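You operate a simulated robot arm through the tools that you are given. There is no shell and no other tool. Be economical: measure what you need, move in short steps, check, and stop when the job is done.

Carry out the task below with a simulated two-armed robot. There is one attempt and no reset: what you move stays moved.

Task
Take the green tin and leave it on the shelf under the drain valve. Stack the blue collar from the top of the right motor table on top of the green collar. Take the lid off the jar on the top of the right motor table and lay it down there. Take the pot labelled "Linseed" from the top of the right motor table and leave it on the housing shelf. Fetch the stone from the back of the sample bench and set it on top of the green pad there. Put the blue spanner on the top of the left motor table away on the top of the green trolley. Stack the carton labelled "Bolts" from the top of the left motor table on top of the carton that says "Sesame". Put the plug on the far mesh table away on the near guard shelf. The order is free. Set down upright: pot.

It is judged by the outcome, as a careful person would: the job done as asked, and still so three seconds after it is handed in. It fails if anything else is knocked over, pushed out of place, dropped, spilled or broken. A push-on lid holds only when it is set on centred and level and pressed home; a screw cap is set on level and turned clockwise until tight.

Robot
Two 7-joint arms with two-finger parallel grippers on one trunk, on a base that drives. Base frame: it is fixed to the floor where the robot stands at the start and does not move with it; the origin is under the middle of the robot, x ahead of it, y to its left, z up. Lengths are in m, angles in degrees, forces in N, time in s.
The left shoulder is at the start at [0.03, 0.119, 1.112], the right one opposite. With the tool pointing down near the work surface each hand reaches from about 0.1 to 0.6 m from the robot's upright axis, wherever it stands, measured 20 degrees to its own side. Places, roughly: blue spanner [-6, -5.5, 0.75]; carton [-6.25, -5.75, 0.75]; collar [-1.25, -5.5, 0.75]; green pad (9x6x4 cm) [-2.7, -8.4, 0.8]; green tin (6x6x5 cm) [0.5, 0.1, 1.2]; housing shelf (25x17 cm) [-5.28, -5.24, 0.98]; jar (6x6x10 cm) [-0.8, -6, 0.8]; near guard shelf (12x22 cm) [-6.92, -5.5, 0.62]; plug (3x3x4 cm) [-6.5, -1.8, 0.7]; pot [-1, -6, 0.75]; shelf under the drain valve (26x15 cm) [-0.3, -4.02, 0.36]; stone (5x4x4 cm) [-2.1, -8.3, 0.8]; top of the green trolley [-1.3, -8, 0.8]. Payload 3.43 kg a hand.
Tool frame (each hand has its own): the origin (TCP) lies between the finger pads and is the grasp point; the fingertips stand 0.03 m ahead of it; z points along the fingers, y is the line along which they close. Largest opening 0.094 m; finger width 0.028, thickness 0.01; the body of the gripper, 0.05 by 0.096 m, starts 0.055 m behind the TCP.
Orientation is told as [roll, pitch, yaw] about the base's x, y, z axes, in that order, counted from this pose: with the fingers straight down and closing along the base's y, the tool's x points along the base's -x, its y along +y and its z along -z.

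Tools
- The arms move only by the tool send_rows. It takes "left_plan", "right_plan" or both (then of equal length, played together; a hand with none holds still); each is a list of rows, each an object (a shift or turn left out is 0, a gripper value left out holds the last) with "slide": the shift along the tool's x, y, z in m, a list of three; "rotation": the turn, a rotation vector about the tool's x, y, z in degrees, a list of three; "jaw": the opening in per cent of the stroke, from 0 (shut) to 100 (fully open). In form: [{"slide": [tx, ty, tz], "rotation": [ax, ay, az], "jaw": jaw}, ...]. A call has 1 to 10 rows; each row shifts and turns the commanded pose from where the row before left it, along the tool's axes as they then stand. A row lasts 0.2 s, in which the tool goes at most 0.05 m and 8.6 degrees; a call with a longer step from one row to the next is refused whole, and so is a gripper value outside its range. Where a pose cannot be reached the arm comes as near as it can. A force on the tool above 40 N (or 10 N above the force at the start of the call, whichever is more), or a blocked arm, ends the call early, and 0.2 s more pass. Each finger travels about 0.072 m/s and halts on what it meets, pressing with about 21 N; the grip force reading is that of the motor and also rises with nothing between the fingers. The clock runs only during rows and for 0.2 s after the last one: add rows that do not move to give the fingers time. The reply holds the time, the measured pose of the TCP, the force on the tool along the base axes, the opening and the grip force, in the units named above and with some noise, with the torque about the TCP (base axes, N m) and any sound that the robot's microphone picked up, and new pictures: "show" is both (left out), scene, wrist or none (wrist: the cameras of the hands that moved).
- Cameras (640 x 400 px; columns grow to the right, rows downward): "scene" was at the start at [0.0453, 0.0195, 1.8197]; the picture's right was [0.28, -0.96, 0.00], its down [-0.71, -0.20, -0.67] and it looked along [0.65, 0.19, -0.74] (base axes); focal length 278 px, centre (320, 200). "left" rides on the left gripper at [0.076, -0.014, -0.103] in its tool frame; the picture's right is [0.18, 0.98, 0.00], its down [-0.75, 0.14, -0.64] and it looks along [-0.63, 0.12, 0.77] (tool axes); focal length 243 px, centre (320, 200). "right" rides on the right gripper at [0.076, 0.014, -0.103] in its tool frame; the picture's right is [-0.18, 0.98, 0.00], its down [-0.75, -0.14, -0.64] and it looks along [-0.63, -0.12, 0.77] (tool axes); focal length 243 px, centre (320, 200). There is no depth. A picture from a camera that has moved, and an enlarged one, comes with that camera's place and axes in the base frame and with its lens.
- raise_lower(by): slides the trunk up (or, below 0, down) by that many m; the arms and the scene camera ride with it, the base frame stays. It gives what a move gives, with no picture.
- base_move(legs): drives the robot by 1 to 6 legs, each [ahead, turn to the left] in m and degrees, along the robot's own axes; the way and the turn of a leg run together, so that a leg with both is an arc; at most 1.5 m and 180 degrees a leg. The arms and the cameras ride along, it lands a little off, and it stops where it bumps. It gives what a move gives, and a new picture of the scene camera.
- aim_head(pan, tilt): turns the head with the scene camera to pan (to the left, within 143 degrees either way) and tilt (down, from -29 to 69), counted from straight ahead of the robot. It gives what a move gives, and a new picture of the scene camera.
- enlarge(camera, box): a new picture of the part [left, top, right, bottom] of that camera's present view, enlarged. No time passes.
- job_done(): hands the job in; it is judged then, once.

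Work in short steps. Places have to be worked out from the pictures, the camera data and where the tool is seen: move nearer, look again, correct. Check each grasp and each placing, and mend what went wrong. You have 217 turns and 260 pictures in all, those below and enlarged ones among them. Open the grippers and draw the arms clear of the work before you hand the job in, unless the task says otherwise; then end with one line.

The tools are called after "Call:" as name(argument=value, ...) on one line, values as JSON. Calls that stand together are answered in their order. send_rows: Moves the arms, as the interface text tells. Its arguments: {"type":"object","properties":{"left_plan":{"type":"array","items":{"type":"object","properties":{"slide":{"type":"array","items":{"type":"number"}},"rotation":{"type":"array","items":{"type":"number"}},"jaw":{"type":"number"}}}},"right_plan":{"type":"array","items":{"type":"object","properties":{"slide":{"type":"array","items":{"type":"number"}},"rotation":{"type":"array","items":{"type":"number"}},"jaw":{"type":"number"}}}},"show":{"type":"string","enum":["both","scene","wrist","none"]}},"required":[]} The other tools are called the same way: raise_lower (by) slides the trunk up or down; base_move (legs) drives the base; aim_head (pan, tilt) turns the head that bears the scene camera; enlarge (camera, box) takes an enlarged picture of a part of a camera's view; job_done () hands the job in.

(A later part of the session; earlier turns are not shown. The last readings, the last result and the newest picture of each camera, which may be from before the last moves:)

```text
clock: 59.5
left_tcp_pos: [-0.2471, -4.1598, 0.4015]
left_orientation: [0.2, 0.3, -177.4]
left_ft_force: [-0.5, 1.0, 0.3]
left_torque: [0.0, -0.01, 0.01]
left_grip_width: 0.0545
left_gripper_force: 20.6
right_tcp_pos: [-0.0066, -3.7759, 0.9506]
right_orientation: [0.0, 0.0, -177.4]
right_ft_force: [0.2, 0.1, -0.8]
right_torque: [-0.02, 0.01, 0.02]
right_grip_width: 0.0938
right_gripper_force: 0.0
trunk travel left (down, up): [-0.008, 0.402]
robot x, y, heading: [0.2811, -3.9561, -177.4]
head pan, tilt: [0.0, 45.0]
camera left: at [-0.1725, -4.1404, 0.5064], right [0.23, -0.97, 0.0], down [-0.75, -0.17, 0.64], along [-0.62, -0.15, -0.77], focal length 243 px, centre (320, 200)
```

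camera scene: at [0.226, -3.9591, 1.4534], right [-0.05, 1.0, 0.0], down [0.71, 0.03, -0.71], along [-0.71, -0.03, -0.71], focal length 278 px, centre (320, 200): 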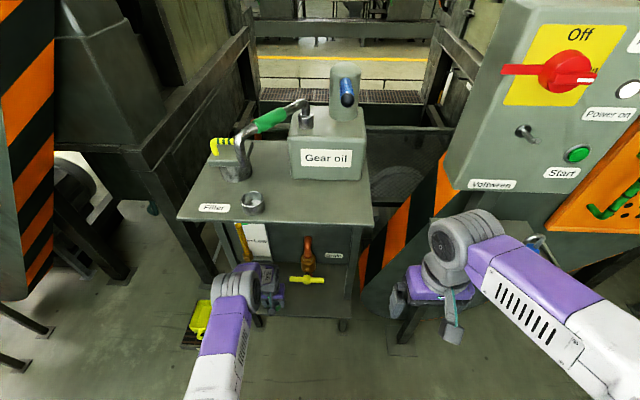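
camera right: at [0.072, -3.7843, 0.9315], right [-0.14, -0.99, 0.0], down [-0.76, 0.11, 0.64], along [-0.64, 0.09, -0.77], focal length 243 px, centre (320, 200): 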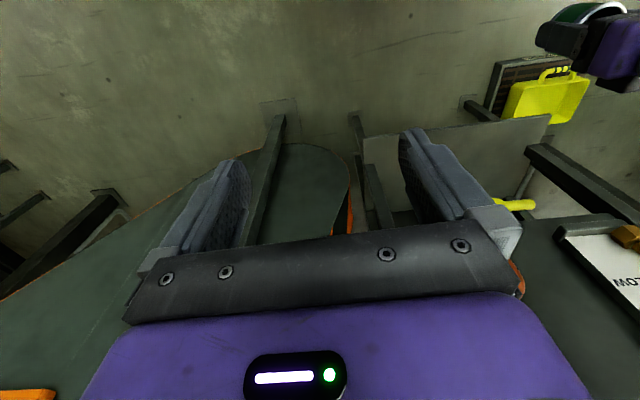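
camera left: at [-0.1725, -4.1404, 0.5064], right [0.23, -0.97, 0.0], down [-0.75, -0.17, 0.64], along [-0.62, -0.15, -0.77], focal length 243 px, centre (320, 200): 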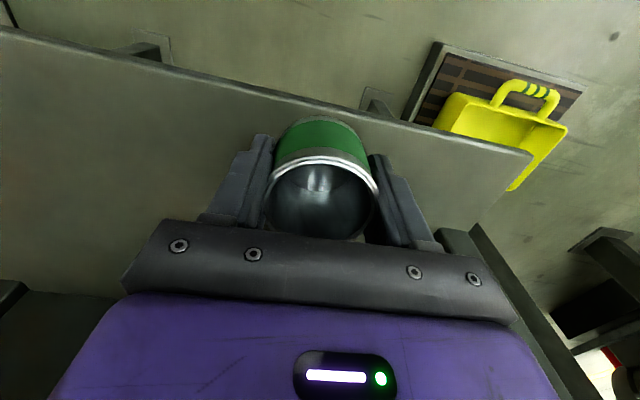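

No contact yet; continuing down slowly.

Call:
send_rows(left_plan=[{"slide": [0, 0, 0.004]}, {"slide": [0, 0, 0.003]}, {"slide": [0, 0, 0.003]}], show="none")

```text
clock: 60.4
left_tcp_pos: [-0.2478, -4.1575, 0.3938]
left_orientation: [0.2, 0.2, -177.5]
left_ft_force: [3.4, 0.0, 16.0]
left_torque: [0.17, 0.02, -0.01]
left_grip_width: 0.0547
left_gripper_force: 20.9
right_tcp_pos: [-0.0058, -3.7745, 0.9502]
right_orientation: [0.0, 0.0, -177.3]
right_ft_force: [-0.8, -0.6, -0.3]
right_torque: [-0.01, 0.01, -0.02]
right_grip_width: 0.0941
right_gripper_force: 0.0
trunk travel left (down, up): [-0.008, 0.402]
robot x, y, heading: [0.2745, -3.9569, -177.5]
head pan, tilt: [0.0, 45.0]
```

Contact at 16 N: the tin rests on the shelf. I'll open and pull straight back.

Call:
send_rows(left_plan=[{"slide": [0, 0, -0.001], "jaw": 100}, {"jaw": 100}, {"jaw": 100}, {"slide": [0.03, 0, 0]}, {"slide": [0.04, 0, 0]}, {"slide": [0.04, 0, 0]}], show="both")

```text
clock: 61.8
left_tcp_pos: [-0.1358, -4.1527, 0.3954]
left_orientation: [0.2, 0.4, -177.5]
left_ft_force: [0.6, 0.0, 0.0]
left_torque: [-0.01, 0.04, -0.01]
left_grip_width: 0.094
left_gripper_force: 0.1
right_tcp_pos: [-0.0065, -3.7748, 0.9502]
right_orientation: [0.0, 0.0, -177.3]
right_ft_force: [0.4, -0.2, 0.1]
right_torque: [0.01, 0.01, 0.0]
right_grip_width: 0.094
right_gripper_force: 0.1
trunk travel left (down, up): [-0.008, 0.402]
robot x, y, heading: [0.2772, -3.9506, -177.4]
head pan, tilt: [0.0, 45.0]
camera scene: at [0.2268, -3.959, 1.4536], right [-0.05, 1.0, 0.0], down [0.71, 0.03, -0.71], along [-0.71, -0.03, -0.71], focal length 278 px, centre (320, 200)
camera left: at [-0.0617, -4.1359, 0.4993], right [0.23, -0.97, 0.0], down [-0.75, -0.17, 0.64], along [-0.62, -0.15, -0.77], focal length 243 px, centre (320, 200)
```

scene: 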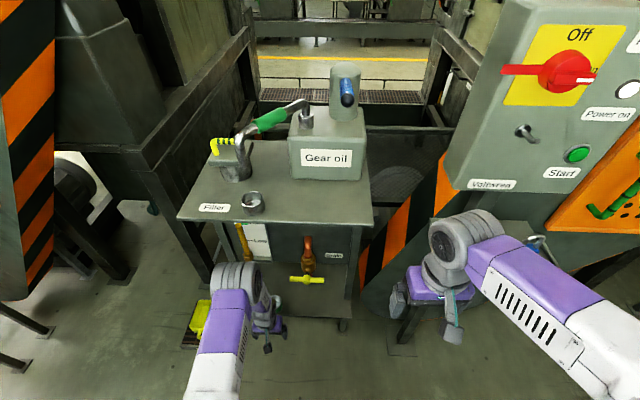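
left: 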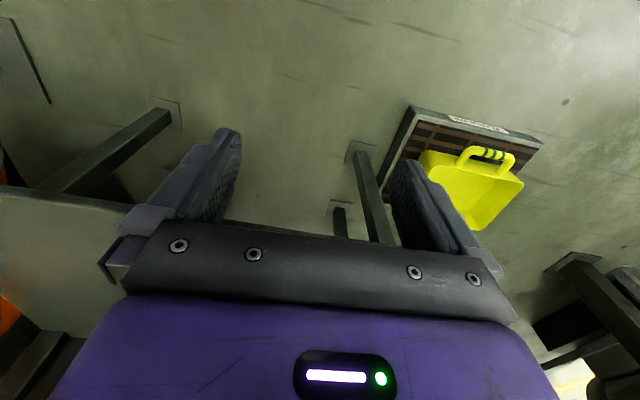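

Tin stands free. To bring it more centrally under the valve, I'll nudge it toward +y with closed fingers from its −y side.

Call:
send_rows(left_plan=[{"slide": [0, 0.026, 0], "jaw": 0}, {"slide": [0, 0.031, 0], "jaw": 0}, {"jaw": 0}, {"jaw": 0}, {"slide": [-0.04, 0, 0]}, {"slide": [-0.04, 0, 0]}, {"slide": [-0.028, 0, 0]}], show="both")

```text
clock: 63.4
left_tcp_pos: [-0.2436, -4.2157, 0.3929]
left_orientation: [0.2, 0.6, -177.5]
left_ft_force: [-0.3, 0.8, 0.0]
left_torque: [-0.03, 0.0, 0.0]
left_grip_width: 0.0001
left_gripper_force: 20.7
right_tcp_pos: [-0.0064, -3.7748, 0.9514]
right_orientation: [0.0, -0.1, -177.2]
right_ft_force: [-0.7, -0.1, -0.3]
right_torque: [0.02, -0.01, 0.0]
right_grip_width: 0.0941
right_gripper_force: 0.0
trunk travel left (down, up): [-0.008, 0.402]
robot x, y, heading: [0.2811, -3.9549, -177.3]
head pan, tilt: [0.0, 45.0]
camera scene: at [0.2266, -3.959, 1.4535], right [-0.05, 1.0, 0.0], down [0.71, 0.03, -0.71], along [-0.71, -0.03, -0.71], focal length 278 px, centre (320, 200)
camera left: at [-0.168, -4.1981, 0.4975], right [0.23, -0.97, 0.0], down [-0.75, -0.17, 0.64], along [-0.62, -0.15, -0.77], focal length 243 px, centre (320, 200)
```

scene: 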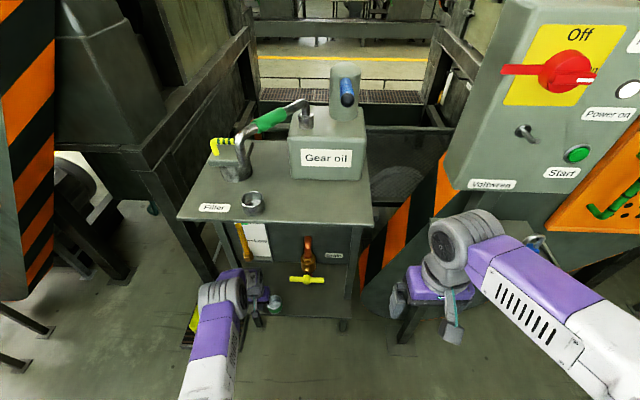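
left: 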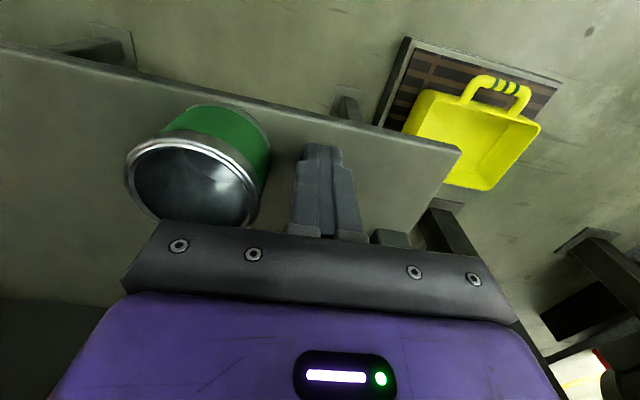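

Fingers are beside the tin. Pushing it +y by about 5–6 cm.

Call:
send_rows(left_plan=[{"slide": [0, -0.015, 0]}, {"slide": [0, -0.015, 0]}, {"slide": [0, -0.015, 0]}, {"slide": [0, -0.015, 0]}, {"slide": [0, -0.012, 0]}], show="both")

```text
clock: 64.5
left_tcp_pos: [-0.245, -4.1431, 0.3936]
left_orientation: [0.1, 0.5, -177.5]
left_ft_force: [0.5, -0.2, 0.4]
left_torque: [-0.02, -0.01, 0.01]
left_grip_width: 0.0
left_gripper_force: 21.3
right_tcp_pos: [-0.0062, -3.7741, 0.9508]
right_orientation: [0.0, 0.1, -177.3]
right_ft_force: [0.5, -0.2, 0.1]
right_torque: [-0.02, 0.0, 0.04]
right_grip_width: 0.094
right_gripper_force: 0.1
trunk travel left (down, up): [-0.008, 0.402]
robot x, y, heading: [0.2779, -3.9558, -177.2]
head pan, tilt: [0.0, 45.0]
camera scene: at [0.2266, -3.959, 1.4535], right [-0.05, 1.0, 0.0], down [0.71, 0.03, -0.71], along [-0.71, -0.03, -0.71], focal length 278 px, centre (320, 200)
camera left: at [-0.1704, -4.125, 0.4969], right [0.23, -0.97, 0.0], down [-0.75, -0.17, 0.64], along [-0.62, -0.15, -0.77], focal length 243 px, centre (320, 200)
```

scene: 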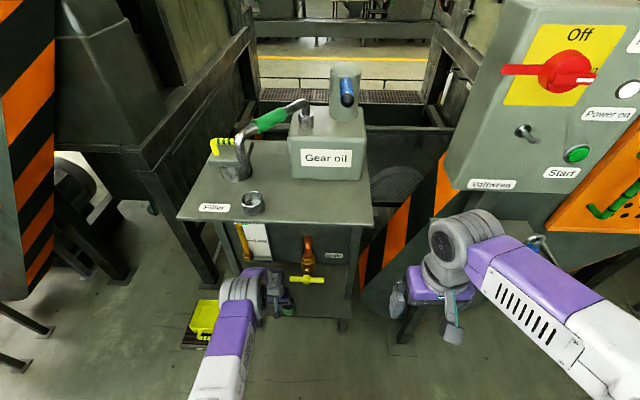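
left: 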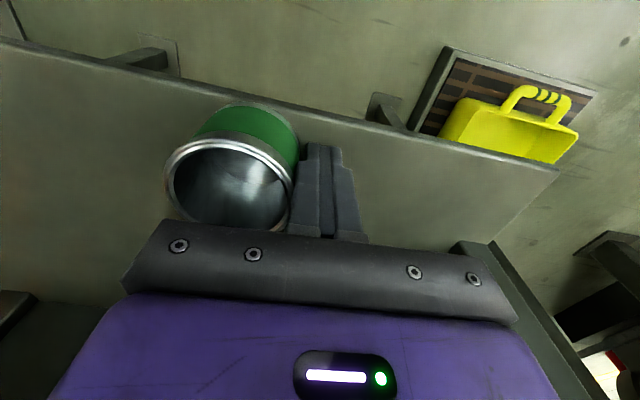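

The tin is at about [-0.25,-4.106], close to the front edge. I'll nudge it a little deeper from its front corner, keeping the wrist clear of the valve handle.

Call:
send_rows(left_plan=[{"slide": [0, 0.02, 0]}, {"slide": [0.035, 0, 0]}, {"slide": [0.03, 0, 0]}, {"slide": [0, -0.03, 0]}, {"slide": [-0.02, 0, 0]}, {"slide": [-0.014, 0, 0]}, {"slide": [-0.014, 0, 0]}, {"slide": [-0.012, 0, 0]}], show="wrist")

```text
clock: 66.3
left_tcp_pos: [-0.2397, -4.1322, 0.3953]
left_orientation: [0.1, 0.5, -177.4]
left_ft_force: [-0.2, 0.2, -0.2]
left_torque: [0.02, 0.03, -0.02]
left_grip_width: 0.0
left_gripper_force: 21.3
right_tcp_pos: [-0.0059, -3.7755, 0.9505]
right_orientation: [0.0, 0.1, -177.4]
right_ft_force: [0.0, 0.6, -0.9]
right_torque: [-0.02, 0.01, 0.03]
right_grip_width: 0.0941
right_gripper_force: 0.0
trunk travel left (down, up): [-0.008, 0.402]
robot x, y, heading: [0.2802, -3.955, -177.5]
head pan, tilt: [0.0, 45.0]
camera left: at [-0.1658, -4.1143, 0.4977], right [0.23, -0.97, 0.0], down [-0.75, -0.17, 0.64], along [-0.62, -0.15, -0.77], focal length 243 px, centre (320, 200)
```

left: 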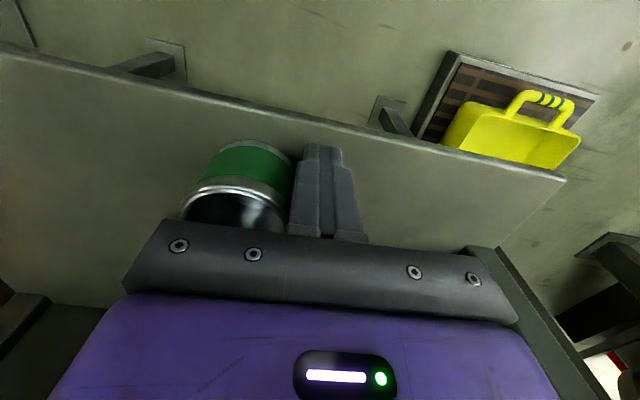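

The tin now sits well inside the shelf. Withdrawing the left hand, then raising.

Call:
send_rows(left_plan=[{"slide": [0.0, 0.015, 0]}, {"slide": [0.045, 0, 0]}, {"slide": [0.045, 0, 0]}, {"slide": [0.045, 0, 0]}, {"slide": [0.045, 0, 0]}, {"slide": [0.045, 0, 0], "jaw": 100}, {"slide": [0.01, 0, -0.045]}, {"slide": [0, 0, -0.045]}, {"slide": [0, 0, -0.045]}], show="scene")

Call:
enlarge(camera="scene", box=[220, 200, 380, 340])

```text
clock: 68.3
left_tcp_pos: [-0.0068, -4.136, 0.5312]
left_orientation: [0.2, 0.5, -177.5]
left_ft_force: [0.5, -0.3, 0.4]
left_torque: [0.0, 0.01, 0.03]
left_grip_width: 0.094
left_gripper_force: 0.1
right_tcp_pos: [-0.0066, -3.7742, 0.9506]
right_orientation: [0.1, 0.0, -177.3]
right_ft_force: [-0.2, -0.2, -0.3]
right_torque: [0.02, -0.01, 0.0]
right_grip_width: 0.0938
right_gripper_force: 0.0
trunk travel left (down, up): [-0.008, 0.402]
robot x, y, heading: [0.2778, -3.953, -177.0]
head pan, tilt: [0.0, 45.0]
camera scene: at [0.227, -3.9589, 1.4536], right [-0.05, 1.0, 0.0], down [0.71, 0.03, -0.71], along [-0.71, -0.03, -0.71], focal length 278 px, centre (320, 200)
```

scene: 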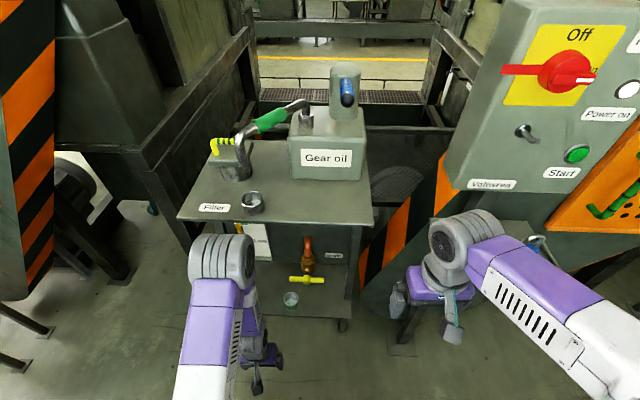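

```text
2.86 times, centred on (300, 270) of scene
camera zoom: at [0.227, -3.9589, 1.4536], right [-0.05, 1.0, 0.0], down [0.71, 0.03, -0.71], along [-0.71, -0.03, -0.71], focal length 796 px, centre (377, 0)
```

zoom: 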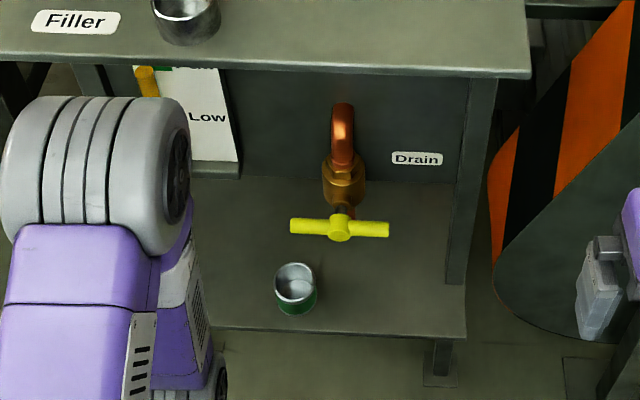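

The tin is placed. Next I'll raise the trunk, back off and head down the corridor toward the right motor table.

Call:
raise_lower(by=0.35)

Call:
base_move(legs=[[-0.15, 0], [0, 90], [0.7, 0]])

Call:
aim_head(pan=-30, tilt=25)

```text
clock: 71.8
left_tcp_pos: [-0.0061, -4.1371, 0.88]
left_orientation: [0.2, 0.5, -177.5]
left_ft_force: [0.2, -0.3, 0.5]
left_torque: [-0.02, 0.0, 0.0]
left_grip_width: 0.0942
left_gripper_force: 0.0
right_tcp_pos: [-0.0057, -3.7745, 1.2999]
right_orientation: [0.0, 0.0, -177.2]
right_ft_force: [0.1, -0.5, 0.6]
right_torque: [0.01, -0.02, 0.01]
right_grip_width: 0.0939
right_gripper_force: 0.0
trunk travel left (down, up): [-0.358, 0.052]
robot x, y, heading: [0.2788, -3.9543, -177.3]
head pan, tilt: [0.0, 45.0]
```

```text
clock: 80.4
left_tcp_pos: [0.6623, -4.9239, 0.8815]
left_orientation: [0.2, 0.5, -86.3]
left_ft_force: [0.3, 0.2, -0.3]
left_torque: [-0.01, 0.04, 0.01]
left_grip_width: 0.0942
left_gripper_force: 0.0
right_tcp_pos: [0.3007, -4.9307, 1.3003]
right_orientation: [0.0, 0.0, -86.2]
right_ft_force: [0.2, 0.3, 0.6]
right_torque: [0.06, 0.02, 0.01]
right_grip_width: 0.0939
right_gripper_force: 0.1
trunk travel left (down, up): [-0.358, 0.052]
robot x, y, heading: [0.4756, -4.641, -86.3]
head pan, tilt: [0.0, 45.0]
camera scene: at [0.4766, -4.6964, 1.8035], right [-1.0, -0.07, 0.0], down [-0.05, 0.71, -0.71], along [0.05, -0.71, -0.71], focal length 278 px, centre (320, 200)
```

scene: 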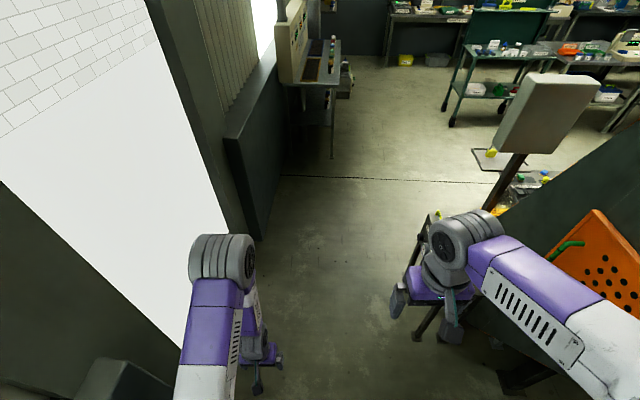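

```text
clock: 81.4
left_tcp_pos: [0.6622, -4.9246, 0.8798]
left_orientation: [0.2, 0.5, -86.4]
left_ft_force: [0.4, 0.6, 0.7]
left_torque: [0.0, 0.01, 0.0]
left_grip_width: 0.0942
left_gripper_force: 0.1
right_tcp_pos: [0.2994, -4.9314, 1.3012]
right_orientation: [0.1, 0.1, -86.2]
right_ft_force: [-0.1, 0.2, -0.3]
right_torque: [0.03, -0.04, -0.01]
right_grip_width: 0.0941
right_gripper_force: 0.0
trunk travel left (down, up): [-0.358, 0.052]
robot x, y, heading: [0.4769, -4.6403, -86.3]
head pan, tilt: [-30.0, 25.0]
camera scene: at [0.4306, -4.6977, 1.8341], right [-0.9, 0.44, 0.0], down [0.19, 0.38, -0.91], along [-0.4, -0.81, -0.42], focal length 278 px, centre (320, 200)
```

scene: 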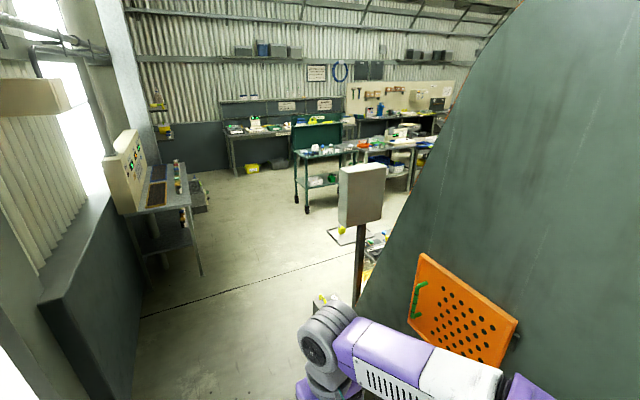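

The right motor table should be just past this press's disc, around [-0.8,-5.9]. I'll drive past the post and look back right.

Call:
base_move(legs=[[0, -3], [1.5, 0], [0.3, 0]])

Call:
aim_head(pan=-80, tilt=30)

```text
clock: 90.9
left_tcp_pos: [0.6864, -6.7298, 0.8807]
left_orientation: [0.2, 0.5, -88.9]
left_ft_force: [-1.0, -0.1, 0.6]
left_torque: [-0.01, -0.01, 0.01]
left_grip_width: 0.094
left_gripper_force: 0.0
right_tcp_pos: [0.3234, -6.7197, 1.3004]
right_orientation: [-0.1, 0.0, -88.7]
right_ft_force: [0.2, -0.9, 0.5]
right_torque: [0.0, 0.01, 0.01]
right_grip_width: 0.0939
right_gripper_force: 0.0
trunk travel left (down, up): [-0.358, 0.052]
robot x, y, heading: [0.511, -6.4393, -88.7]
head pan, tilt: [-30.0, 25.0]
camera scene: at [0.4645, -6.4925, 1.8341], right [-0.88, 0.48, 0.0], down [0.2, 0.37, -0.91], along [-0.43, -0.8, -0.42], focal length 278 px, centre (320, 200)
```

scene: 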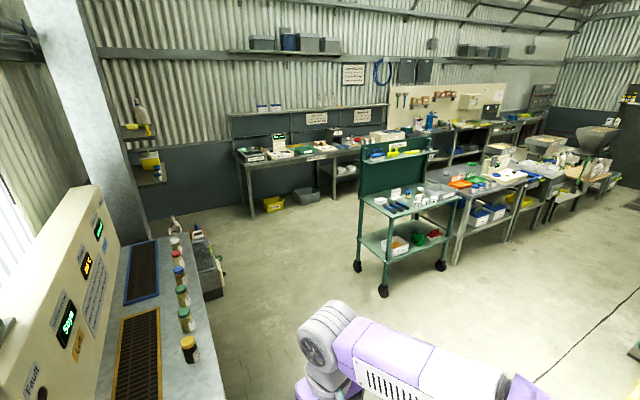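

```text
clock: 92.1
left_tcp_pos: [0.6873, -6.7286, 0.8794]
left_orientation: [0.2, 0.5, -88.8]
left_ft_force: [-0.5, -0.4, 0.4]
left_torque: [0.0, 0.01, -0.01]
left_grip_width: 0.0939
left_gripper_force: 0.1
right_tcp_pos: [0.3234, -6.7201, 1.2992]
right_orientation: [0.0, 0.0, -88.7]
right_ft_force: [-0.5, 0.7, 1.3]
right_torque: [0.01, -0.02, 0.05]
right_grip_width: 0.094
right_gripper_force: 0.0
trunk travel left (down, up): [-0.358, 0.052]
robot x, y, heading: [0.5102, -6.4389, -88.6]
head pan, tilt: [-80.0, 30.0]
camera scene: at [0.4201, -6.4292, 1.8262], right [-0.2, 0.98, 0.0], down [0.49, 0.1, -0.87], along [-0.85, -0.17, -0.5], focal length 278 px, centre (320, 200)
```

scene: 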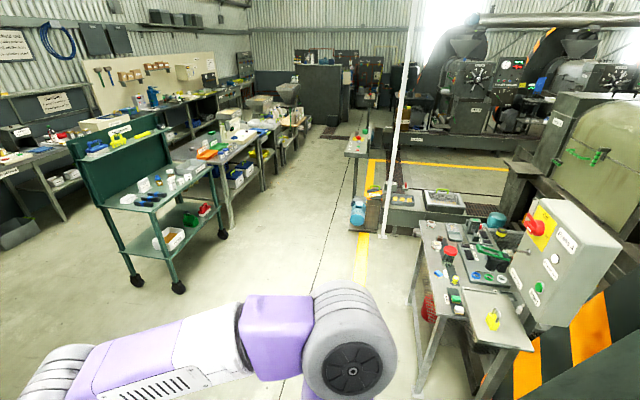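

The right motor table is at right with several items. I'll zoom in.

Call:
enlarge(camera="scene", box=[400, 190, 560, 350])

Call:
enlarge(camera="scene", box=[60, 110, 300, 260])

```text
2.50 times, centred on (480, 270) of scene
camera zoom: at [0.4201, -6.4292, 1.8262], right [-0.2, 0.98, 0.0], down [0.49, 0.1, -0.87], along [-0.85, -0.17, -0.5], focal length 696 px, centre (-80, 25)
```

zoom: 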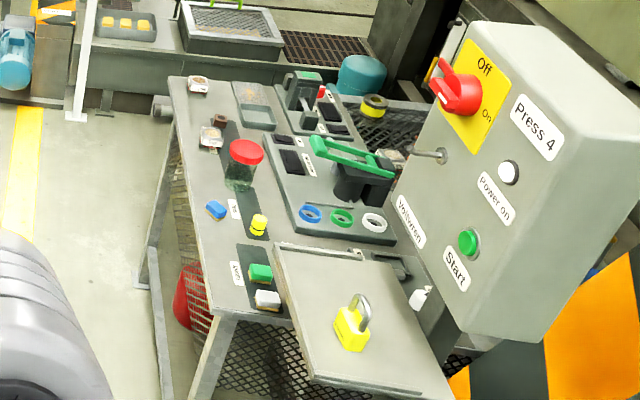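

```text
2.67 times, centred on (180, 185) of scene
camera zoom: at [0.4201, -6.4292, 1.8262], right [-0.2, 0.98, 0.0], down [0.49, 0.1, -0.87], along [-0.85, -0.17, -0.5], focal length 743 px, centre (693, 240)
```

zoom: 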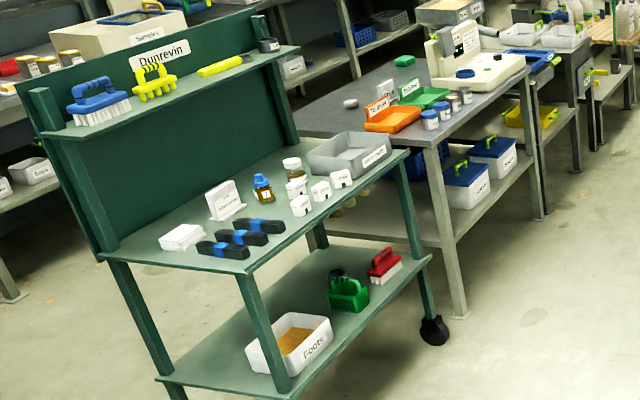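

Clear views: jar with red lid, blue/green/white collars, small pots on this table; stone and green pad on the sample bench; trolley in between. I'll raise the left hand and drive to stand at about [-0.8,-6.45] facing +y.

Call:
send_rows(left_plan=[{"slide": [0, 0, -0.045]}, {"slide": [0, 0, -0.045]}, {"slide": [0, 0, -0.045]}, {"slide": [0, 0, -0.045]}, {"slide": [0, 0, -0.045]}], show="none")

Call:
base_move(legs=[[0, -90], [1.3, 0], [0, -91]])

Call:
aim_head(pan=0, tilt=55)

```text
clock: 93.3
left_tcp_pos: [0.6868, -6.7297, 1.1044]
left_orientation: [0.1, 0.4, -88.8]
left_ft_force: [0.7, 0.2, 0.4]
left_torque: [-0.05, -0.02, -0.01]
left_grip_width: 0.0941
left_gripper_force: 0.1
right_tcp_pos: [0.3255, -6.7185, 1.3006]
right_orientation: [0.0, 0.1, -88.8]
right_ft_force: [0.2, 0.3, 0.2]
right_torque: [0.01, 0.05, -0.04]
right_grip_width: 0.0942
right_gripper_force: 0.1
trunk travel left (down, up): [-0.358, 0.052]
robot x, y, heading: [0.5095, -6.4414, -88.6]
head pan, tilt: [-80.0, 30.0]
```

```text
clock: 107.5
left_tcp_pos: [-0.971, -6.1722, 1.1045]
left_orientation: [0.2, 0.5, 90.3]
left_ft_force: [-0.2, 0.0, -0.7]
left_torque: [0.0, -0.01, -0.02]
left_grip_width: 0.0943
left_gripper_force: 0.0
right_tcp_pos: [-0.6072, -6.1865, 1.3]
right_orientation: [0.1, 0.1, 90.5]
right_ft_force: [0.2, -0.7, 0.5]
right_torque: [0.01, 0.01, 0.02]
right_grip_width: 0.094
right_gripper_force: 0.1
trunk travel left (down, up): [-0.358, 0.052]
robot x, y, heading: [-0.797, -6.4667, 90.3]
head pan, tilt: [-80.0, 30.0]
camera scene: at [-0.7091, -6.481, 1.8262], right [0.18, -0.98, 0.0], down [-0.49, -0.09, -0.87], along [0.85, 0.16, -0.5], focal length 278 px, centre (320, 200)
```

scene: 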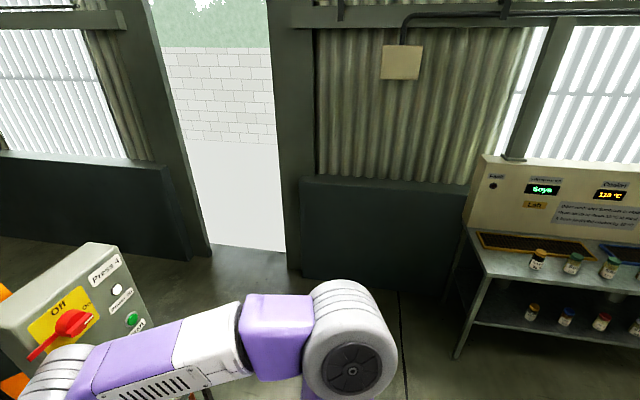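

```text
clock: 109.1
left_tcp_pos: [-0.9693, -6.1713, 1.1045]
left_orientation: [0.2, 0.5, 90.4]
left_ft_force: [-0.5, 0.6, -0.1]
left_torque: [0.01, 0.03, 0.04]
left_grip_width: 0.094
left_gripper_force: 0.1
right_tcp_pos: [-0.6073, -6.1873, 1.2998]
right_orientation: [-0.1, 0.0, 90.5]
right_ft_force: [-0.1, 0.4, 0.0]
right_torque: [-0.01, 0.01, 0.02]
right_grip_width: 0.0941
right_gripper_force: 0.1
trunk travel left (down, up): [-0.358, 0.052]
robot x, y, heading: [-0.7955, -6.4669, 90.7]
head pan, tilt: [0.0, 55.0]
camera scene: at [-0.7986, -6.4254, 1.7901], right [1.0, 0.01, 0.0], down [0.01, -0.82, -0.57], along [0.0, 0.57, -0.82], focal length 278 px, centre (320, 200)
```

scene: 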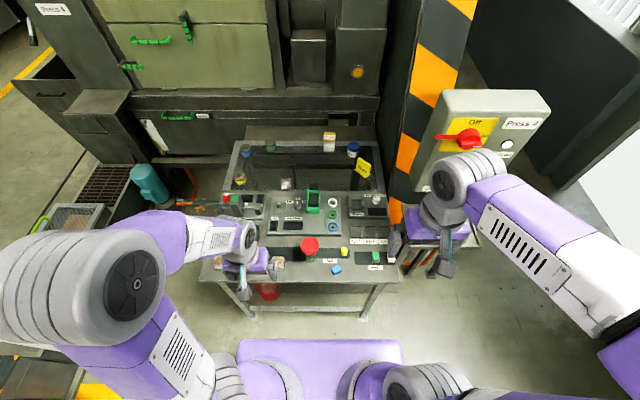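

Now in front of the table. Enlarging it to identify items.

Call:
enlarge(camera="scene", box=[260, 170, 410, 290])

Call:
enlarge(camera="scene", box=[200, 120, 340, 220])

```text
3.33 times, centred on (335, 230) of scene
camera zoom: at [-0.7986, -6.4254, 1.7901], right [1.0, 0.01, 0.0], down [0.01, -0.82, -0.57], along [0.0, 0.57, -0.82], focal length 928 px, centre (270, 100)
```

zoom: 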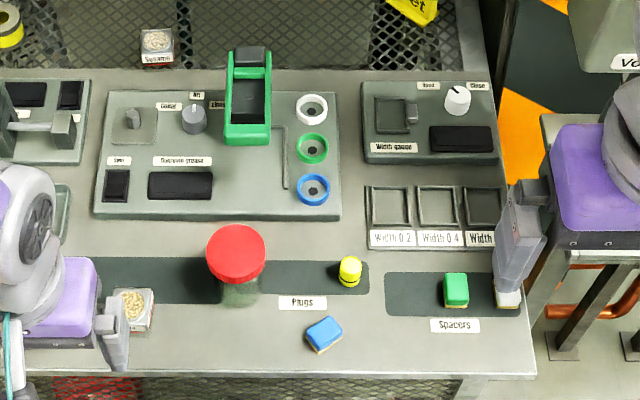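

```text
4.00 times, centred on (270, 170) of scene
camera zoom: at [-0.7986, -6.4254, 1.7901], right [1.0, 0.01, 0.0], down [0.01, -0.82, -0.57], along [0.0, 0.57, -0.82], focal length 1114 px, centre (520, 320)
```

zoom: 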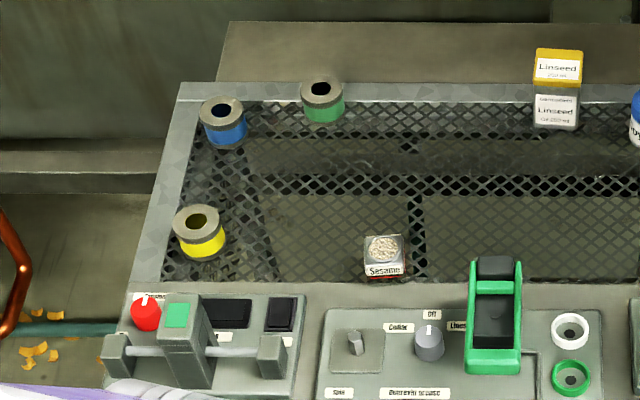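

There are small pots at the front left (under my left hand) and collars in the back on mesh. I'll check the left wrist view for labels.

Call:
enlarge(camera="left", box=[0, 0, 640, 400])

Call:
enlarge(camera="left", box=[140, 0, 440, 180])

```text
1.00 times, centred on (320, 200) of left (not enlarged: the box is as wide or as high as the picture)
camera zoom: at [-0.9548, -6.2468, 1.2091], right [-0.98, -0.19, 0.0], down [-0.14, 0.76, 0.64], along [-0.12, 0.62, -0.77], focal length 243 px, centre (320, 200)
```

zoom: 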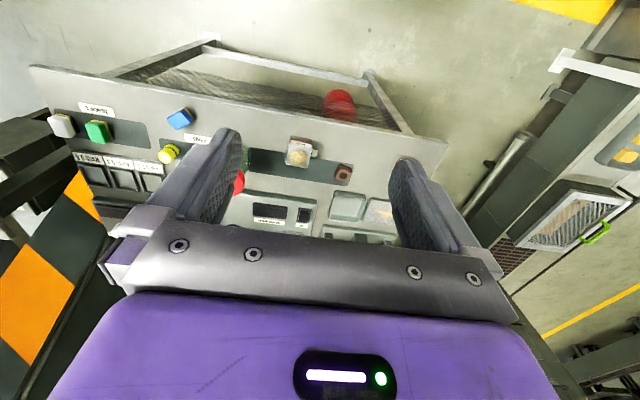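

```text
2.13 times, centred on (290, 90) of left
camera zoom: at [-0.9548, -6.2468, 1.2091], right [-0.98, -0.19, 0.0], down [-0.14, 0.76, 0.64], along [-0.12, 0.62, -0.77], focal length 518 px, centre (384, 435)
```

zoom: 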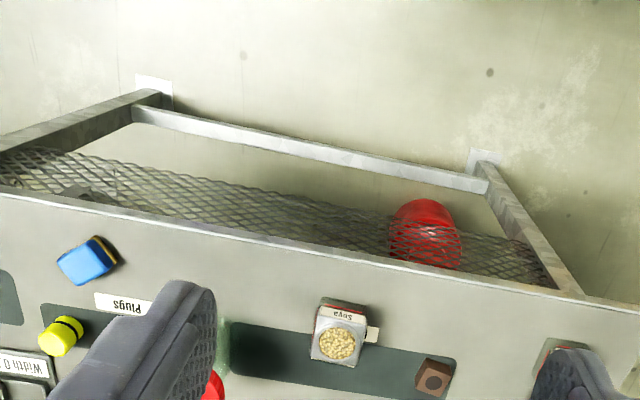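

That one says "Soya". I'll shift the left hand over to the other pot near x≈−1.21.

Call:
send_rows(left_plan=[{"slide": [0.0, 0.045, 0]}, {"slide": [0, 0.045, 0]}, {"slide": [0, 0.045, 0]}, {"slide": [0, 0.045, 0]}, {"slide": [0, 0.045, 0]}], show="both")

Call:
enlarge(camera="left", box=[200, 60, 440, 220])

Call:
enlarge(camera="scene", box=[200, 180, 340, 300])

```text
clock: 110.3
left_tcp_pos: [-1.1972, -6.1724, 1.1069]
left_orientation: [0.0, 0.4, 90.3]
left_ft_force: [-0.3, -0.9, 0.4]
left_torque: [0.02, -0.01, -0.02]
left_grip_width: 0.094
left_gripper_force: 0.2
right_tcp_pos: [-0.6081, -6.1876, 1.2995]
right_orientation: [-0.2, -0.1, 90.6]
right_ft_force: [0.2, 0.3, 0.2]
right_torque: [-0.02, 0.01, 0.02]
right_grip_width: 0.0942
right_gripper_force: 0.0
trunk travel left (down, up): [-0.358, 0.052]
robot x, y, heading: [-0.7982, -6.4671, 90.5]
head pan, tilt: [0.0, 55.0]
camera scene: at [-0.7998, -6.4251, 1.7901], right [1.0, 0.01, 0.0], down [0.01, -0.82, -0.57], along [0.0, 0.57, -0.82], focal length 278 px, centre (320, 200)
camera left: at [-1.182, -6.2479, 1.2104], right [-0.98, -0.19, 0.0], down [-0.14, 0.76, 0.64], along [-0.12, 0.62, -0.77], focal length 243 px, centre (320, 200)
```

scene: 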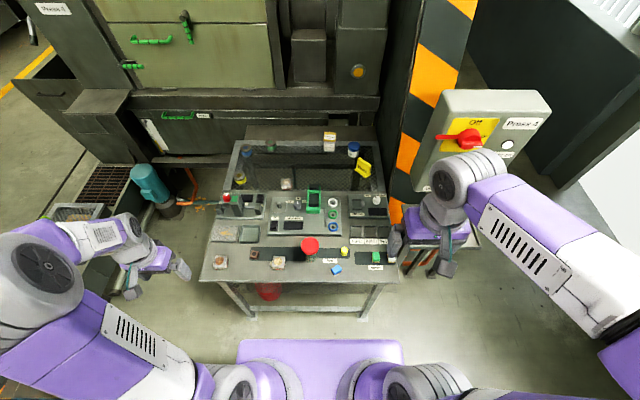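
left: 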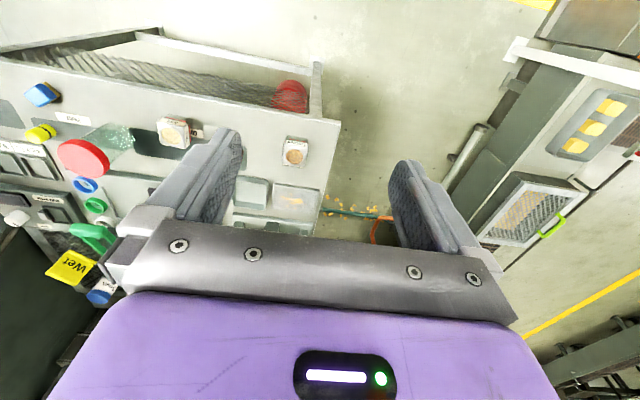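

```text
2.50 times, centred on (320, 140) of left
camera zoom: at [-1.182, -6.2479, 1.2104], right [-0.98, -0.19, 0.0], down [-0.14, 0.76, 0.64], along [-0.12, 0.62, -0.77], focal length 606 px, centre (320, 350)
```

zoom: 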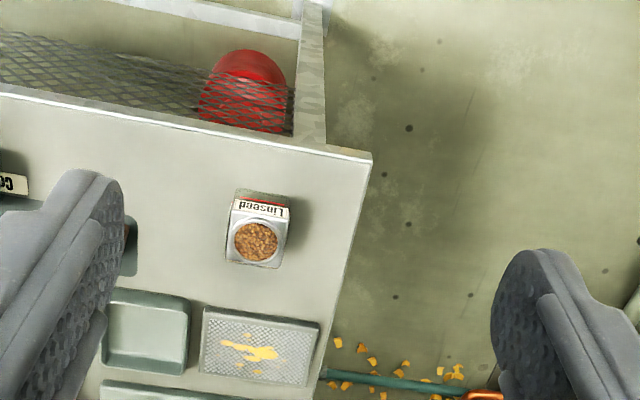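

```text
3.33 times, centred on (270, 240) of scene
camera zoom: at [-0.7998, -6.4251, 1.7901], right [1.0, 0.01, 0.0], down [0.01, -0.82, -0.57], along [0.0, 0.57, -0.82], focal length 928 px, centre (487, 67)
```

zoom: 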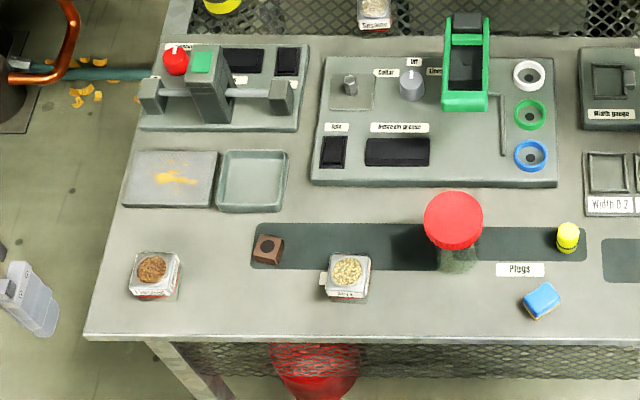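

The pot at about [-1.178,-6.014] is "Linseed". The collars are at the far left back, so I'll look at the floor area left of the table.

Call:
aim_head(pan=38, tilt=35)

Call:
enlarge(camera="scene", box=[300, 100, 620, 300])

```text
clock: 111.3
left_tcp_pos: [-1.1955, -6.1721, 1.1058]
left_orientation: [0.2, 0.6, 90.2]
left_ft_force: [0.5, 0.3, 0.4]
left_torque: [0.0, 0.0, -0.01]
left_grip_width: 0.0939
left_gripper_force: 0.1
right_tcp_pos: [-0.6077, -6.1859, 1.3006]
right_orientation: [0.0, -0.1, 90.5]
right_ft_force: [0.7, -0.1, 0.2]
right_torque: [-0.05, -0.01, -0.05]
right_grip_width: 0.0941
right_gripper_force: 0.0
trunk travel left (down, up): [-0.358, 0.052]
robot x, y, heading: [-0.7955, -6.4639, 90.6]
head pan, tilt: [38.0, 35.0]
camera scene: at [-0.8529, -6.4284, 1.8183], right [0.78, 0.62, 0.0], down [0.36, -0.45, -0.82], along [-0.51, 0.64, -0.57], focal length 278 px, centre (320, 200)
```

scene: 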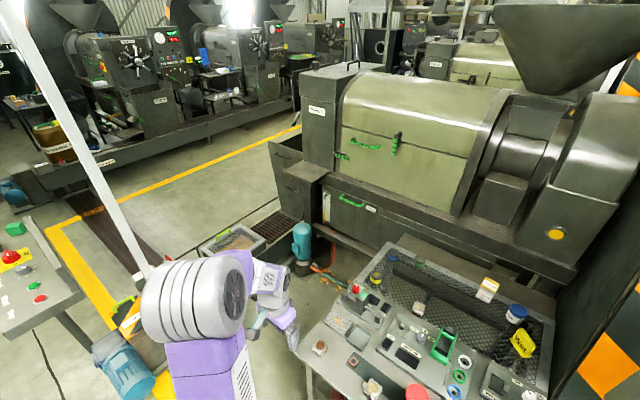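

```text
2.00 times, centred on (460, 200) of scene
camera zoom: at [-0.8529, -6.4284, 1.8183], right [0.78, 0.62, 0.0], down [0.36, -0.45, -0.82], along [-0.51, 0.64, -0.57], focal length 557 px, centre (40, 200)
```

zoom: 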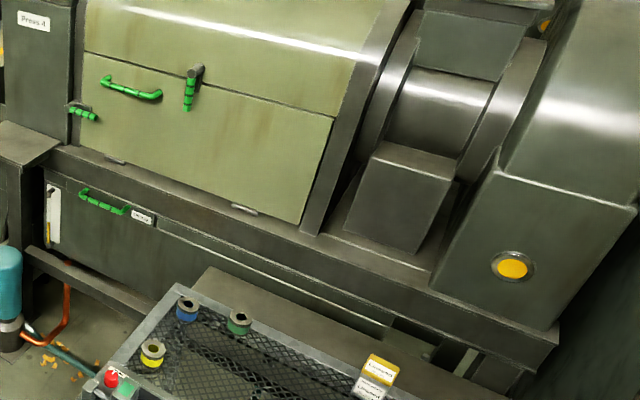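

Floor to the left of the table is free for later. First the jar: I'll bring the right hand nearer in front of it to look at the lid.

Call:
send_rows(right_plan=[{"slide": [0, 0.03, 0.035]}, {"slide": [0, 0.03, 0.035]}, {"slide": [0, 0.03, 0.035]}, {"slide": [0, 0.03, 0.035]}, {"slide": [0, 0.03, 0.035]}, {"slide": [0, 0.03, 0.035]}, {"slide": [0, 0.01, 0.035]}], show="wrist")

Call:
aim_head(pan=0, tilt=50)

Call:
enlarge(camera="scene", box=[260, 180, 400, 290])

```text
clock: 112.9
left_tcp_pos: [-1.195, -6.1704, 1.1059]
left_orientation: [0.1, 0.5, 90.2]
left_ft_force: [-0.2, 0.3, -0.8]
left_torque: [0.01, -0.01, 0.0]
left_grip_width: 0.0941
left_gripper_force: 0.1
right_tcp_pos: [-0.799, -6.1891, 1.0551]
right_orientation: [0.0, 0.0, 90.4]
right_ft_force: [-0.5, 0.3, -0.2]
right_torque: [0.02, -0.02, -0.04]
right_grip_width: 0.0939
right_gripper_force: 0.0
trunk travel left (down, up): [-0.358, 0.052]
robot x, y, heading: [-0.7972, -6.4631, 90.8]
head pan, tilt: [38.0, 35.0]
camera right: at [-0.8105, -6.2646, 1.1562], right [-0.98, 0.18, 0.0], down [0.14, 0.76, 0.64], along [0.11, 0.63, -0.77], focal length 243 px, centre (320, 200)
```

right: 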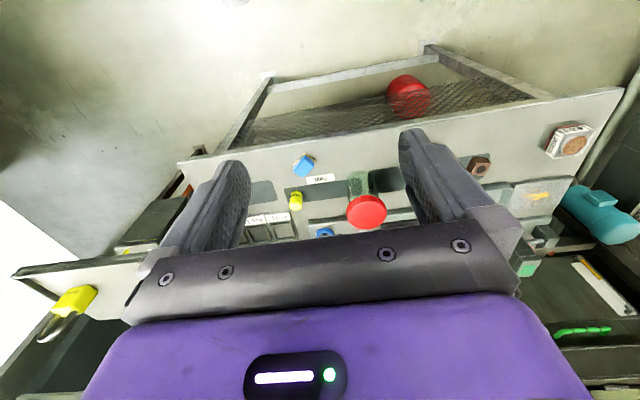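

```text
clock: 113.9
left_tcp_pos: [-1.1951, -6.1717, 1.1072]
left_orientation: [0.2, 0.5, 90.3]
left_ft_force: [-0.4, 0.5, -0.5]
left_torque: [-0.01, -0.02, 0.01]
left_grip_width: 0.0942
left_gripper_force: 0.0
right_tcp_pos: [-0.7966, -6.1893, 1.0555]
right_orientation: [0.0, 0.0, 90.4]
right_ft_force: [-1.1, -0.2, -0.3]
right_torque: [0.0, 0.02, -0.02]
right_grip_width: 0.094
right_gripper_force: 0.1
trunk travel left (down, up): [-0.358, 0.052]
robot x, y, heading: [-0.7959, -6.4624, 90.6]
head pan, tilt: [0.0, 50.0]
camera scene: at [-0.7989, -6.4204, 1.7967], right [1.0, 0.01, 0.0], down [0.01, -0.77, -0.64], along [-0.01, 0.64, -0.77], focal length 278 px, centre (320, 200)
```

scene: 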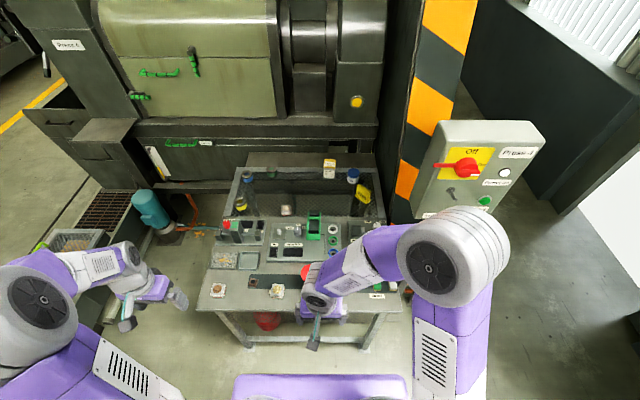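

```text
3.64 times, centred on (330, 235) of scene
camera zoom: at [-0.7989, -6.4204, 1.7967], right [1.0, 0.01, 0.0], down [0.01, -0.77, -0.64], along [-0.01, 0.64, -0.77], focal length 1013 px, centre (284, 73)
```

zoom: 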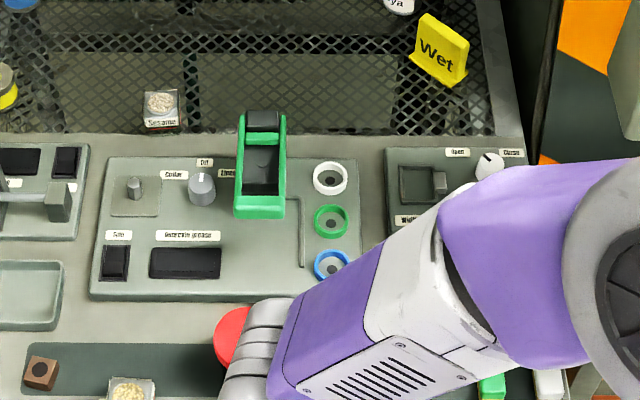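

Zooming on the jar through the right wrist camera.

Call:
enlarge(camera="right", box=[250, 130, 430, 250])

```text
3.33 times, centred on (340, 190) of right
camera zoom: at [-0.8098, -6.265, 1.157], right [-0.98, 0.18, 0.0], down [0.14, 0.76, 0.64], along [0.11, 0.63, -0.77], focal length 809 px, centre (253, 233)
```

zoom: 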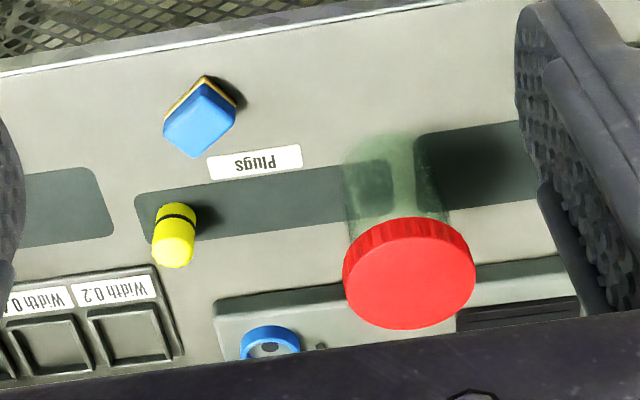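

The lid is ribbed (likely screw), its top centre at about [-0.837,-5.984,0.862]. Plan: the right hand holds the jar body from the front, tilted nearly horizontal, and the left turns the lid off. First I'll back up a bit for room, then pose the right hand.

Call:
base_move(legs=[[-0.08, 0]])

Call:
send_rows(right_plan=[{"slide": [-0.03, 0.02, 0.02]}, {"slide": [-0.03, 0.02, 0.02]}, {"slide": [-0.03, 0, 0.02]}, {"slide": [-0.03, 0, 0.02]}, {"rotation": [0, -7.75, 0]}, {"rotation": [0, -7.75, 0]}, {"rotation": [0, -7.75, 0]}, {"rotation": [0, -7.75, 0]}, {"rotation": [0, -7.75, 0]}, {"rotation": [0, -7.75, 0]}], show="scene")

```text
clock: 115.0
left_tcp_pos: [-1.1949, -6.2517, 1.1076]
left_orientation: [0.2, 0.4, 90.3]
left_ft_force: [-0.3, -0.6, -0.1]
left_torque: [0.0, 0.0, 0.01]
left_grip_width: 0.0941
left_gripper_force: 0.1
right_tcp_pos: [-0.7971, -6.2686, 1.0555]
right_orientation: [0.1, 0.1, 90.4]
right_ft_force: [-0.8, -0.5, 0.4]
right_torque: [-0.01, 0.02, 0.0]
right_grip_width: 0.0939
right_gripper_force: 0.1
trunk travel left (down, up): [-0.358, 0.052]
robot x, y, heading: [-0.7999, -6.5437, 90.6]
head pan, tilt: [0.0, 50.0]
camera scene: at [-0.798, -6.5002, 1.7966], right [1.0, 0.01, 0.0], down [0.01, -0.77, -0.64], along [-0.01, 0.64, -0.77], focal length 278 px, centre (320, 200)
```

scene: 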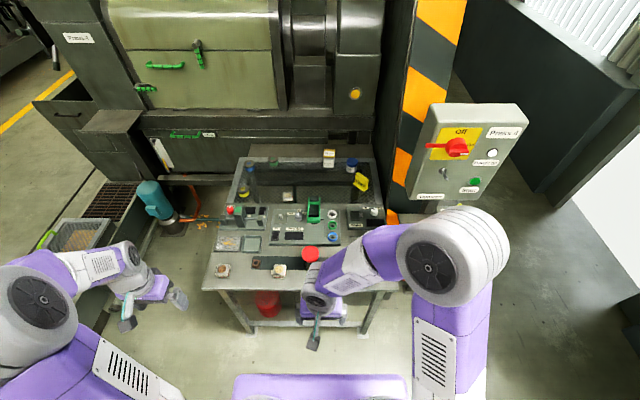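

```text
clock: 117.2
left_tcp_pos: [-1.1974, -6.2529, 1.1074]
left_orientation: [0.2, 0.3, 90.8]
left_ft_force: [-0.8, -0.1, 0.9]
left_torque: [-0.01, -0.07, 0.0]
left_grip_width: 0.0942
left_gripper_force: 0.0
right_tcp_pos: [-0.8381, -6.1397, 0.9848]
right_orientation: [3.9, -46.5, 85.6]
right_ft_force: [-0.5, -0.1, -0.1]
right_torque: [0.0, 0.01, 0.0]
right_grip_width: 0.0939
right_gripper_force: 0.0
trunk travel left (down, up): [-0.358, 0.052]
robot x, y, heading: [-0.7959, -6.5443, 90.4]
head pan, tilt: [0.0, 50.0]
camera scene: at [-0.7982, -6.4997, 1.7967], right [1.0, 0.01, 0.0], down [0.01, -0.77, -0.64], along [-0.01, 0.64, -0.77], focal length 278 px, centre (320, 200)
```

scene: 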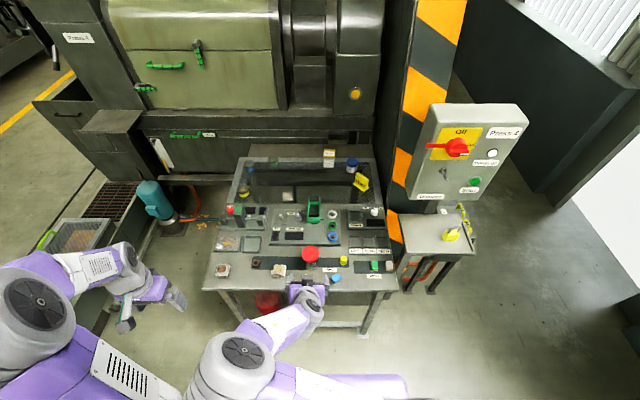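

The rotation works. Completing the tilt and viewing.

Call:
send_rows(right_plan=[{"rotation": [0, -7.75, 0]}, {"rotation": [0, -7.75, 0]}, {}, {}], show="both")

```text
clock: 117.7
left_tcp_pos: [-1.1967, -6.2522, 1.1072]
left_orientation: [0.2, 0.4, 90.7]
left_ft_force: [-0.1, -0.2, 0.0]
left_torque: [0.01, 0.0, -0.03]
left_grip_width: 0.094
left_gripper_force: 0.0
right_tcp_pos: [-0.8345, -6.1258, 1.0033]
right_orientation: [19.0, -52.9, 66.7]
right_ft_force: [0.1, 0.3, 1.1]
right_torque: [0.0, 0.01, 0.02]
right_grip_width: 0.0939
right_gripper_force: 0.1
trunk travel left (down, up): [-0.358, 0.052]
robot x, y, heading: [-0.7966, -6.5443, 90.5]
head pan, tilt: [0.0, 50.0]
stopped in row 2 (right hand): the arm was blocked; the commanded pose is now the measured one
camera scene: at [-0.798, -6.4991, 1.7966], right [1.0, 0.01, 0.0], down [0.01, -0.77, -0.64], along [-0.01, 0.64, -0.77], focal length 278 px, centre (320, 200)
camera right: at [-0.8653, -6.2509, 1.0028], right [-0.91, 0.24, 0.34], down [0.32, -0.13, 0.94], along [0.27, 0.96, 0.04], focal length 243 px, centre (320, 200)
```

scene: 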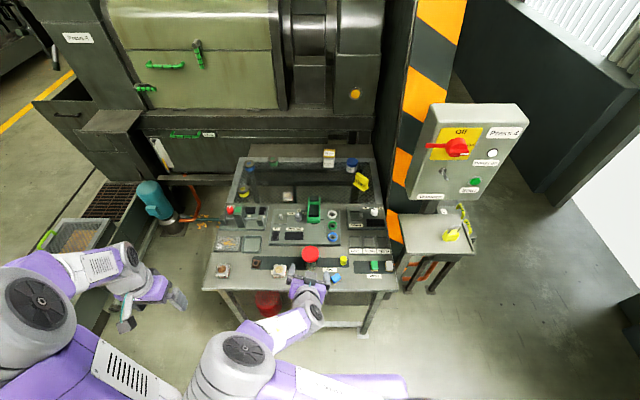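
right: 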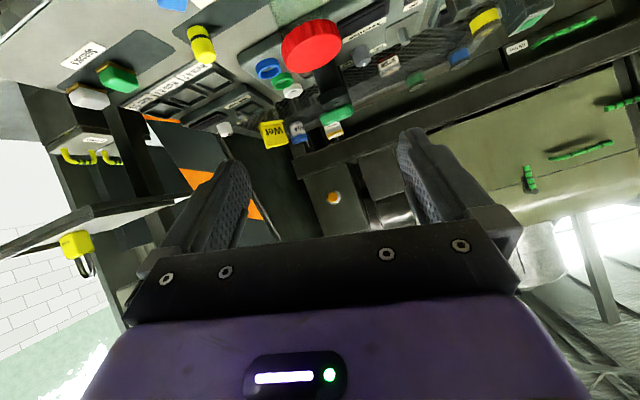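

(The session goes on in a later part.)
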